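You operate a simulated robot arm through the tools that you are given. There is no shell and no other tool. Be economical: measure what you need, move in short steps, check, and stop when the job is done.

The job below is to be done with a simulated robot arm. You get a single attempt, and the scene is never put back.

TASK
Open the side table drawer.

The check looks at the end state, three seconds after you hand in, the way a careful person would. Anything else that was tipped, shoved, dropped, spilled or broken makes it a failure.

THE ROBOT
A 7-joint arm with a two-finger parallel gripper, fixed in place. Base frame: the origin is at the foot of the arm, x ahead of it, y to its left, z up. Units: mm, rad, N and s.
Its first joint turns from -2.897 to 2.897 rad. Payload 4.4 kg.
The TCP is the grasp point between the finger pads, 23 mm short of the fingertips. In the tool frame z runs along the fingers and y along their closing line. The gripper opens to 94 mm. The fingers are 38 mm wide and 10 mm thick; the gripper's body (54 by 96 mm) begins 39 mm behind the TCP.
Orientation is that of the tool frame in the base frame, as [roll, pitch, yaw] about the fixed x, y, z axes, in that order (R = Rz(yaw) Ry(pitch) Rx(roll)). With the fingers straight down and closing along the base's y, the tool's x points along the base's -x, its y along +y and its z along -z.

THE INTERFACE
- The arm moves only by the tool jog_arm. Its argument "motion" is a list of rows, each a list of 7 numbers: the shift along the tool's x, y, z in mm, then the turn, a rotation vector about the tool's x, y, z in degrees, then the opening, from 0 (shut) to 1 (fully open). In form: [[dx, dy, dz, ax, ay, az, claw], ...]. A call has 1 to 20 rows; each row shifts and turns the commanded pose from where the row before left it, along the tool's axes as they then stand. A row lasts 0.2 s, in which the tool goes at most 50 mm and 0.15 rad; a call with a longer step from one row to the next is refused whole, and so is a gripper value outside its range. A pose out of reach is approached as far as the arm can. The call stops where the force on the tool passes 40 N (or 10 N more than at its start, if that is more) or the arm is blocked; 0.2 s more then pass. The fingers move at their own pace (about 72 mm/s each) and stop on an object; they squeeze with about 35 N. The grip force told is the motor's: it shows also when the fingers shut on nothing. Time passes only in rows, and 0.2 s behind the last, so rows that do not move let the fingers close. The reply holds the time, the measured pose of the TCP, the force on the tool along the base axes, the opening and the grip force, in the units named above and with some noise.
- Cameras (640 x 400 px; columns grow to the right, rows downward): "scene" is fixed at [402.6, 500.5, 1163.8]; the picture's right is [-0.34, -0.94, 0.00], its down [-0.60, 0.22, -0.77] and it looks along [0.73, -0.27, -0.63] (base axes); focal length 340 px, centre (320, 200). "wrist" rides on the gripper at [-39, 0, -44] in the tool frame; the picture's right is [0.00, -1.00, 0.00], its down [0.97, 0.00, -0.24] and it looks along [0.24, 0.00, 0.97] (tool axes); focal length 218 px, centre (320, 200). There is no depth. A picture from a camera that has moved, and an enlarged one, comes with that camera's place and axes in the base frame and with its lens.
- get_image(camera): a new picture of that camera. No time passes.
- close_up(camera, box): a new picture of the part [left, top, right, bottom] of that camera's present view, enlarged. No time passes.
- hand_in(): hands the job in; it is judged then, once.

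Go step by step. Nothing tells you positions but the pictures and the camera data: compare them with the known pose of the tool, close in by small moves and look again before you grip or let go. The budget is 90 turns and 38 pictures, counting those below and the enlarged ones. Unless the task says otherwise, let go and move clear before handing in, and close with one line.

The tools are called after "Request:" by a JSON object that holds its "fn" and its "kwargs". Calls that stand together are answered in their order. jog_arm: Moves the arm, as the interface text tells. Its arguments: {"type":"object","properties":{"motion":{"type":"array","items":{"type":"array","items":{"type":"number"}}}},"required":["motion"]} The other tools are called the same way: get_image (camera) takes a picture; close_up (camera, box) takes an enlarged picture of a part of a camera's view; hand_in () hands the job in.

At the start:

```text
clock: 0.0
eef_pos: [737.7, 180.2, 816.2]
tcp_rot: [3.141, 0.0, 3.141]
wrist_force: [0.3, 0.4, -0.6]
finger_gap: 93.9
finger_force: 0.0
```

scene: 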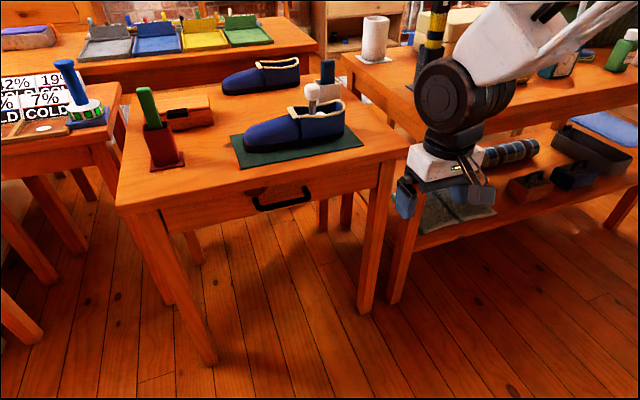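
wrist: 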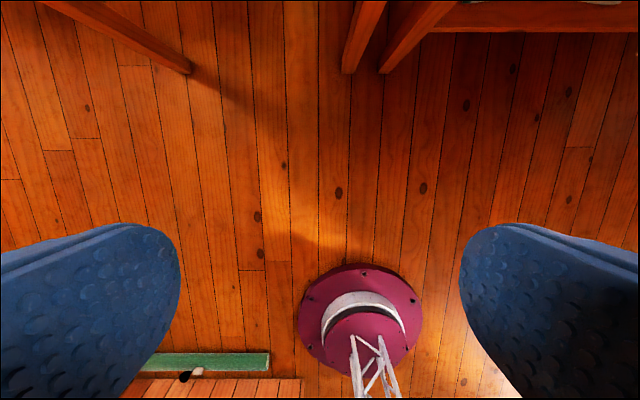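

The side table is ahead, and its drawer has a black bow handle facing the robot. I'll take an enlarged picture to measure it.

Request:
{"fn": "close_up", "kwargs": {"camera": "scene", "box": [110, 130, 410, 318]}}

```text
2.13 times, centred on (260, 224) of scene
camera zoom: at [402.6, 500.5, 1163.8], right [-0.34, -0.94, 0.0], down [-0.6, 0.22, -0.77], along [0.73, -0.27, -0.63], focal length 724 px, centre (448, 149)
```

zoom: 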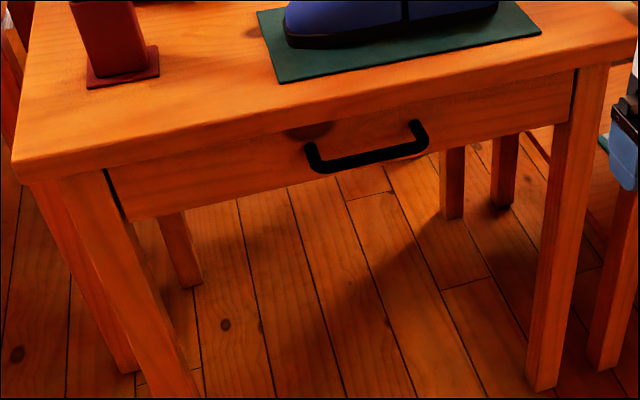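

The front legs triangulate (scene and wrist, floor at z=0) to x≈1038, y≈86 and 655. That puts the handle bar near (985, 370, 675). I'll pitch the tool to point forward, then look from the wrist.

Request:
{"fn": "jog_arm", "kwargs": {"motion": [[0, 0, 0, 0, -8.2, 0, 0.6], [0, 0, 0, 0, -8.2, 0, 0.6], [0, 0, 0, 0, -8.2, 0, 0.6], [0, 0, 0, 0, -8.2, 0, 0.6], [0, 0, 0, 0, -8.2, 0, 0.6], [0, 0, 0, 0, -8.2, 0, 0.6], [0, 0, 0, 0, -8.2, 0, 0.6], [0, 0, 0, 0, -8.2, 0, 0.6], [0, 0, 0, 0, -8.2, 0, 0.6], [0, 0, 0, 0, -8.2, 0, 0.6], [0, 0, 0, 0, -8, 0, 0.6], [0, 0, 0, 0, 0, 0, 0.6]]}}

Request:
{"fn": "get_image", "kwargs": {"camera": "wrist"}}

Request:
{"fn": "get_image", "kwargs": {"camera": "scene"}}

```text
clock: 2.6
eef_pos: [738.2, 181.8, 816.7]
tcp_rot: [0.183, 1.57, 0.183]
wrist_force: [0.1, 0.0, -0.2]
finger_gap: 56.3
finger_force: 0.0
```

```text
34 pictures are left
camera wrist: at [693.6, 181.1, 856.0], right [0.0, -1.0, 0.0], down [-0.24, 0.0, -0.97], along [0.97, 0.0, -0.24], focal length 218 px, centre (320, 200)
```

wrist: 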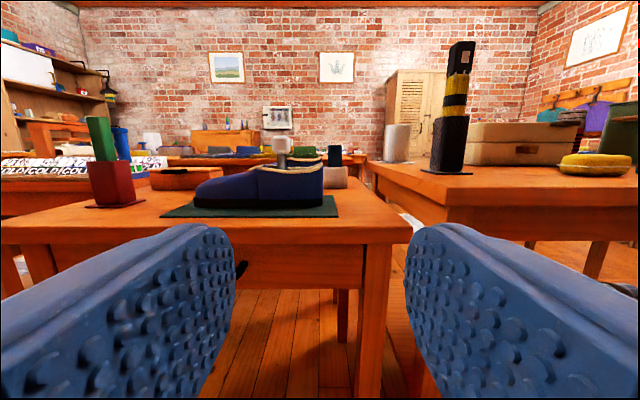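

```text
33 pictures are left
```

scene: 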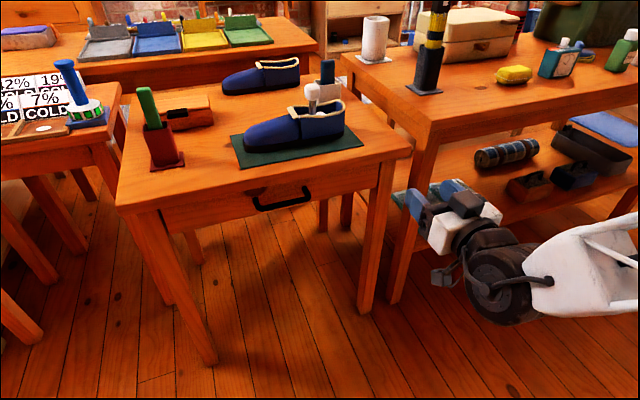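

Fingers point forward. Next I move left and down in front of the handle, then roll so the fingers close vertically.

Request:
{"fn": "jog_arm", "kwargs": {"motion": [[26, 38, 0, 0, 0, 0, 0.6], [26, 38, 0, 0, 0, 0, 0.6], [26, 38, 0, 0, 0, 0, 0.6], [26, 38, 0, 0, 0, 0, 0.6], [26, 38, 0, 0, 0, 0, 0.6], [0, 0, 0, 0, 0, -8.2, 0.6], [0, 0, 0, 0, 0, -8.2, 0.6], [0, 0, 0, 0, 0, -8.2, 0.6], [0, 0, 0, 0, 0, -8.2, 0.6], [0, 0, 0, 0, 0, -8.2, 0.6], [0, 0, 0, 0, 0, -8.2, 0.6], [0, 0, 0, 0, 0, -8.2, 0.6], [0, 0, 0, 0, 0, -8.2, 0.6], [0, 0, 0, 0, 0, -8.2, 0.6], [0, 0, 0, 0, 0, -8.2, 0.6], [0, 0, 0, 0, 0, -8, 0.6], [0, 0, 0, 0, 0, 0, 0.6]]}}

Request:
{"fn": "get_image", "kwargs": {"camera": "wrist"}}

Request:
{"fn": "get_image", "kwargs": {"camera": "scene"}}

```text
clock: 6.2
eef_pos: [736.7, 370.8, 685.9]
tcp_rot: [-1.57, -0.002, -1.569]
wrist_force: [-0.2, -0.9, 0.2]
finger_gap: 56.4
finger_force: 0.0
```

```text
32 pictures are left
camera wrist: at [693.0, 409.7, 686.6], right [0.0, 0.0, 1.0], down [-0.24, -0.97, 0.0], along [0.97, -0.24, 0.0], focal length 218 px, centre (320, 200)
```

wrist: 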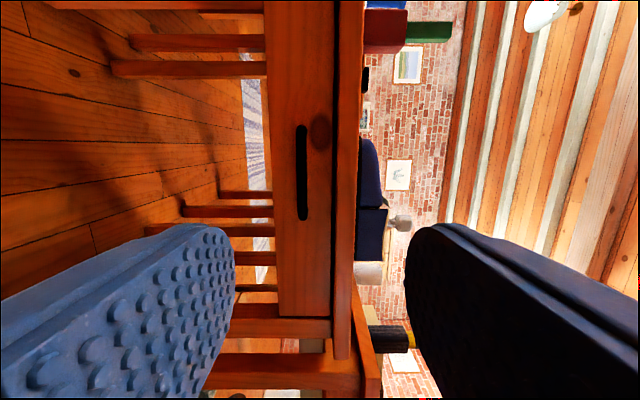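

```text
31 pictures are left
```

scene: 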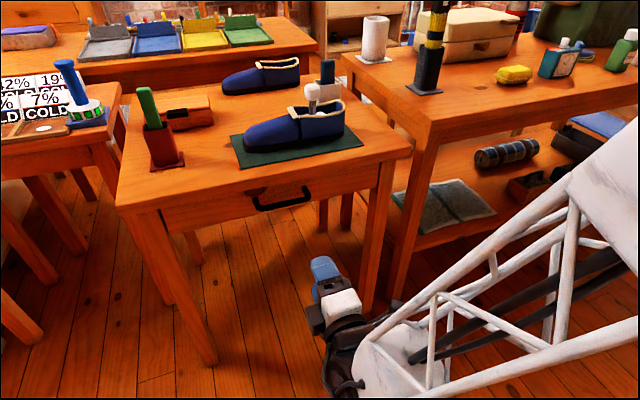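

The bar is at about x≈990–1003, y≈370, z≈661. I'll lower 24 mm, advance 180 mm and look again.

Request:
{"fn": "jog_arm", "kwargs": {"motion": [[0, 12, 0, 0, 0, 0, 0.6], [0, 12, 0, 0, 0, 0, 0.6], [0, 0, 30, 0, 0, 0, 0.6], [0, 0, 30, 0, 0, 0, 0.6], [0, 0, 30, 0, 0, 0, 0.6], [0, 0, 30, 0, 0, 0, 0.6], [0, 0, 30, 0, 0, 0, 0.6], [0, 0, 30, 0, 0, 0, 0.6], [0, 0, 0, 0, 0, 0, 0.6]]}}

Request:
{"fn": "get_image", "kwargs": {"camera": "wrist"}}

Request:
{"fn": "close_up", "kwargs": {"camera": "scene", "box": [200, 150, 360, 250]}}

```text
clock: 8.2
eef_pos: [917.2, 370.2, 661.8]
tcp_rot: [-1.57, 0.0, -1.569]
wrist_force: [-0.3, 1.0, -0.5]
finger_gap: 56.4
finger_force: 0.1
```

```text
30 pictures are left
camera wrist: at [873.6, 408.7, 661.9], right [0.0, 0.0, 1.0], down [-0.24, -0.97, 0.0], along [0.97, -0.24, 0.0], focal length 218 px, centre (320, 200)
```

wrist: 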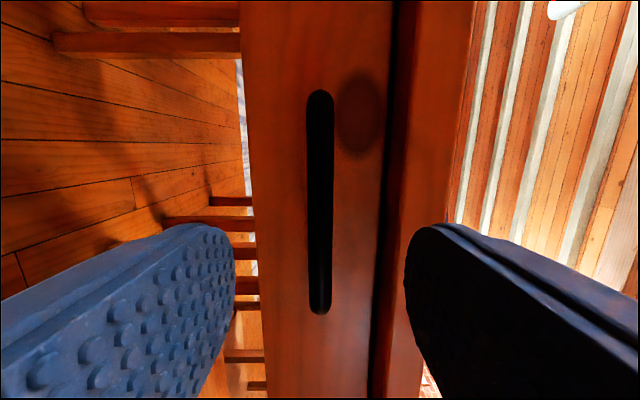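

```text
4.00 times, centred on (280, 200) of scene
camera zoom: at [402.6, 500.5, 1163.8], right [-0.34, -0.94, 0.0], down [-0.6, 0.22, -0.77], along [0.73, -0.27, -0.63], focal length 1360 px, centre (480, 200)
```

zoom: 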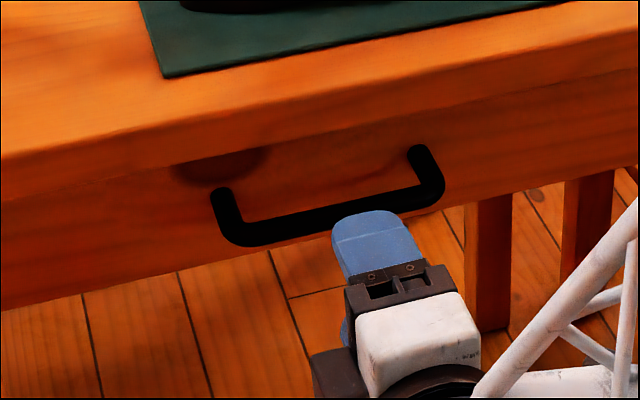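

The bar is centred at z≈662, y≈370, x≈988, and the standoff is around 35–40 mm. I'll advance 68 mm and check for contact before gripping.

Request:
{"fn": "jog_arm", "kwargs": {"motion": [[0, 0, 20, 0, 0, 0, 0.6], [0, 0, 20, 0, 0, 0, 0.6], [0, 0, 15, 0, 0, 0, 0.6], [0, 0, 13, 0, 0, 0, 0.6], [0, 0, 0, 0, 0, 0, 0.6]]}}

Request:
{"fn": "get_image", "kwargs": {"camera": "wrist"}}

Request:
{"fn": "close_up", "kwargs": {"camera": "scene", "box": [200, 150, 360, 250]}}

```text
clock: 9.4
eef_pos: [986.2, 370.3, 663.5]
tcp_rot: [-1.57, -0.001, -1.57]
wrist_force: [-0.4, -0.1, -0.2]
finger_gap: 56.3
finger_force: 0.1
```

```text
28 pictures are left
camera wrist: at [942.6, 408.9, 662.3], right [0.0, 0.0, 1.0], down [-0.24, -0.97, 0.0], along [0.97, -0.24, 0.0], focal length 218 px, centre (320, 200)
```

wrist: 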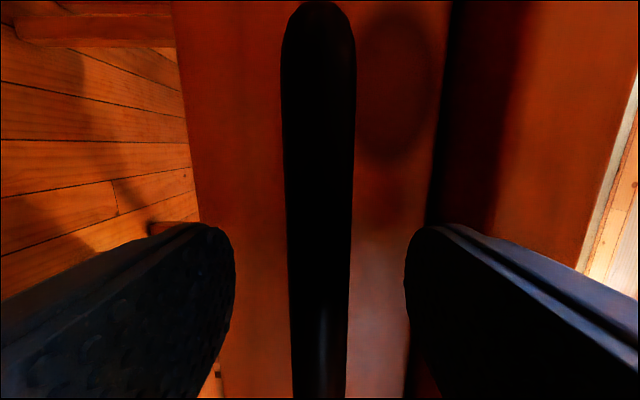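

```text
4.00 times, centred on (280, 200) of scene
camera zoom: at [402.6, 500.5, 1163.8], right [-0.34, -0.94, 0.0], down [-0.6, 0.22, -0.77], along [0.73, -0.27, -0.63], focal length 1360 px, centre (480, 200)
```

zoom: 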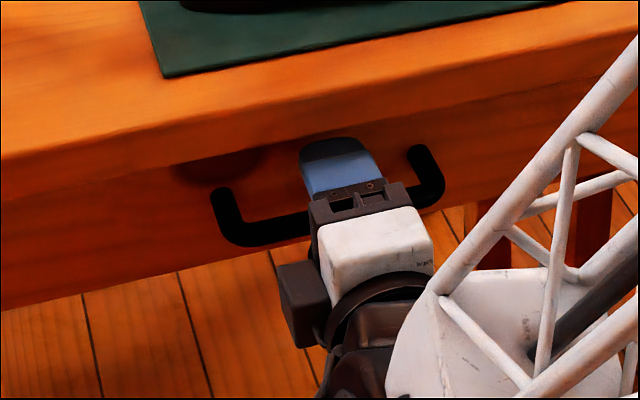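

The fingers straddle the bar with no contact. Closing now.

Request:
{"fn": "jog_arm", "kwargs": {"motion": [[0, 0, 0, 0, 0, 0, 0.3], [0, 0, 0, 0, 0, 0, 0.1], [0, 0, 0, 0, 0, 0, 0], [0, 0, 0, 0, 0, 0, 0], [0, 0, 0, 0, 0, 0, 0]]}}

```text
clock: 10.6
eef_pos: [985.9, 369.4, 661.7]
tcp_rot: [-1.572, 0.0, -1.57]
wrist_force: [-0.7, 0.8, -5.0]
finger_gap: 13.8
finger_force: 45.1
```

The bar is gripped (13.8 mm gap). Pulling back slowly.

Request:
{"fn": "jog_arm", "kwargs": {"motion": [[0, 0, -4, 0, 0, 0, 0], [0, 0, -6, 0, 0, 0, 0], [0, 0, -8, 0, 0, 0, 0], [0, 0, -8, 0, 0, 0, 0], [0, 0, -8, 0, 0, 0, 0], [0, 0, -8, 0, 0, 0, 0], [0, 0, -8, 0, 0, 0, 0], [0, 0, 0, 0, 0, 0, 0]]}}

Request:
{"fn": "get_image", "kwargs": {"camera": "scene"}}

```text
clock: 12.4
eef_pos: [935.3, 370.4, 661.1]
tcp_rot: [-1.57, -0.001, -1.572]
wrist_force: [-1.5, -25.7, 3.0]
finger_gap: 13.4
finger_force: 45.1
```

```text
26 pictures are left
```

scene: 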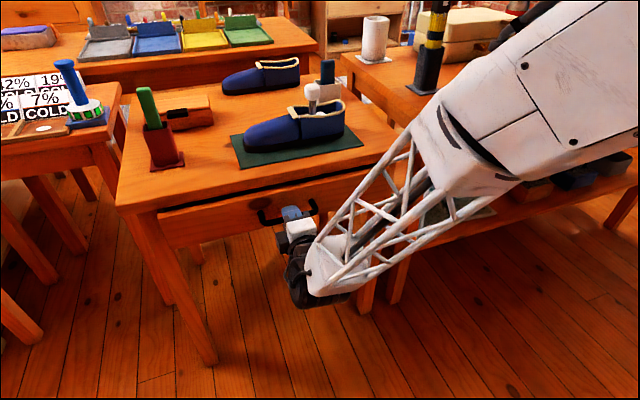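

The drawer is sliding out and is about 50 mm open. A sideways force has built up, so I'll ease in −y slightly while pulling further.

Request:
{"fn": "jog_arm", "kwargs": {"motion": [[1, 0, 0, 0, 0, 0, 0], [0, 0, -6, 0, 0, 0, 0], [0, 0, -8, 0, 0, 0, 0], [0, 0, 0, 0, 0, 0, 0]]}}

```text
clock: 13.4
eef_pos: [921.1, 370.2, 662.1]
tcp_rot: [-1.572, 0.0, -1.569]
wrist_force: [-0.1, -4.2, -13.7]
finger_gap: 13.9
finger_force: 45.2
```

The sideways force has eased, so I keep pulling.

Request:
{"fn": "jog_arm", "kwargs": {"motion": [[0, 0, -8, 0, 0, 0, 0], [0, 0, -9, 0, 0, 0, 0], [0, 0, -9, 0, 0, 0, 0], [0, 0, -9, 0, 0, 0, 0], [0, 0, -9, 0, 0, 0, 0], [0, 0, -9, 0, 0, 0, 0], [0, 0, 0, 0, 0, 0, 0]]}}

```text
clock: 15.0
eef_pos: [867.8, 370.4, 663.0]
tcp_rot: [-1.57, 0.0, -1.569]
wrist_force: [-0.1, 15.2, -13.0]
finger_gap: 13.7
finger_force: 44.7
```

Request:
{"fn": "jog_arm", "kwargs": {"motion": [[-0.5, -0.5, -8, 0, 0, 0, 0], [0, 0, -9, 0, 0, 0, 0], [0, 0, -9, 0, 0, 0, 0], [0, 0, -9, 0, 0, 0, 0], [0, 0, -9, 0, 0, 0, 0], [0, 0, -8, 0, 0, 0, 0], [0, 0, 0, 0, 0, 0, 0]]}}

Request:
{"fn": "get_image", "kwargs": {"camera": "scene"}}

```text
clock: 16.6
eef_pos: [815.5, 369.5, 662.2]
tcp_rot: [-1.572, -0.001, -1.572]
wrist_force: [-0.5, -3.8, -32.5]
finger_gap: 13.7
finger_force: 44.5
```

```text
25 pictures are left
```

scene: 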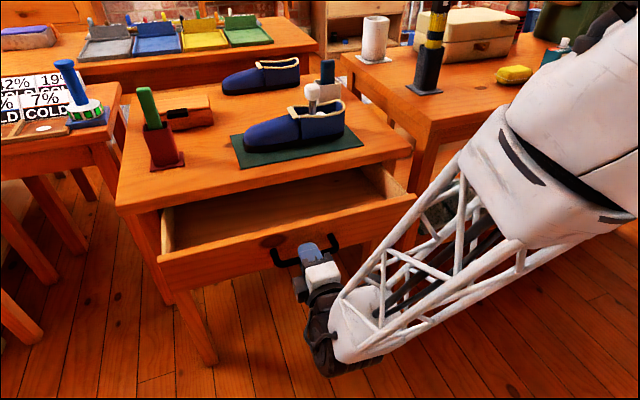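

It's about 170 mm open. I'll ease down to relieve the vertical load and pull a little more, watching for the stop.

Request:
{"fn": "jog_arm", "kwargs": {"motion": [[0, 1.2, 0, 0, 0, 0, 0], [0, 0, -8, 0, 0, 0, 0], [0, 0, -8, 0, 0, 0, 0], [0, 0, -8, 0, 0, 0, 0], [0, 0, -8, 0, 0, 0, 0], [0, 0, -8, 0, 0, 0, 0], [0, 0, 0, 0, 0, 0, 0]]}}

```text
clock: 18.2
eef_pos: [776.9, 369.5, 662.5]
tcp_rot: [-1.571, 0.0, -1.569]
wrist_force: [0.6, -13.8, -15.2]
finger_gap: 13.7
finger_force: 45.0
```

Request:
{"fn": "jog_arm", "kwargs": {"motion": [[0.5, 0.5, 0, 0, 0, 0, 0], [0, 0, -8, 0, 0, 0, 0], [0, 0, -8, 0, 0, 0, 0], [0, 0, -8, 0, 0, 0, 0], [0, 0, -8, 0, 0, 0, 0], [0, 0, 0, 0, 0, 0, 0]]}}

Request:
{"fn": "get_image", "kwargs": {"camera": "scene"}}

```text
clock: 19.6
eef_pos: [744.4, 370.6, 662.9]
tcp_rot: [-1.57, 0.001, -1.569]
wrist_force: [-0.3, 27.4, -14.0]
finger_gap: 13.7
finger_force: 45.0
```

```text
24 pictures are left
```

scene: 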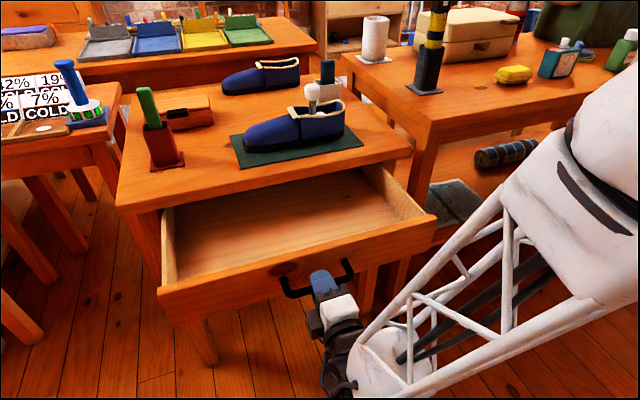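

The drawer is about 240 mm open, clearly open, and nothing on the table has moved. I'll relax the load, release and back away.

Request:
{"fn": "jog_arm", "kwargs": {"motion": [[-0.7, 0.5, 0, 0, 0, 0, 0], [0, 0, 0, 0, 0, 0, 0.15], [0, 0, 0, 0, 0, 0, 0.4], [0, 0, 0, 0, 0, 0, 0.5], [0, 0, 0, 0, 0, 0, 0.5], [0, 0, -10, 0, 0, 0, 0.5], [0, 0, -20, 0, 0, 0, 0.5], [0, 0, -25, 0, 0, 0, 0.5], [0, 0, -25, 0, 0, 0, 0.5], [0, 0, -20, 0, 0, 0, 0.5], [0, 0, 0, 0, 0, 0, 0.5]]}}

Request:
{"fn": "get_image", "kwargs": {"camera": "scene"}}

```text
clock: 22.0
eef_pos: [645.5, 370.6, 660.2]
tcp_rot: [-1.572, 0.001, -1.571]
wrist_force: [-0.1, 0.4, -0.1]
finger_gap: 46.9
finger_force: 0.1
```

```text
23 pictures are left
```

scene: 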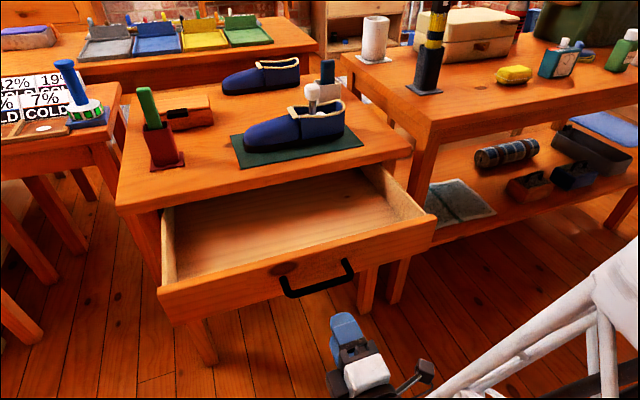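

The drawer stays open, the gripper is clear, and everything else is where it was. Handing in.

Request:
{"fn": "hand_in", "kwargs": {}}

```text
The job is handed in.
```

The side table drawer is open by about 240 mm, the gripper is clear of it, and nothing else in the scene camera's view moved.
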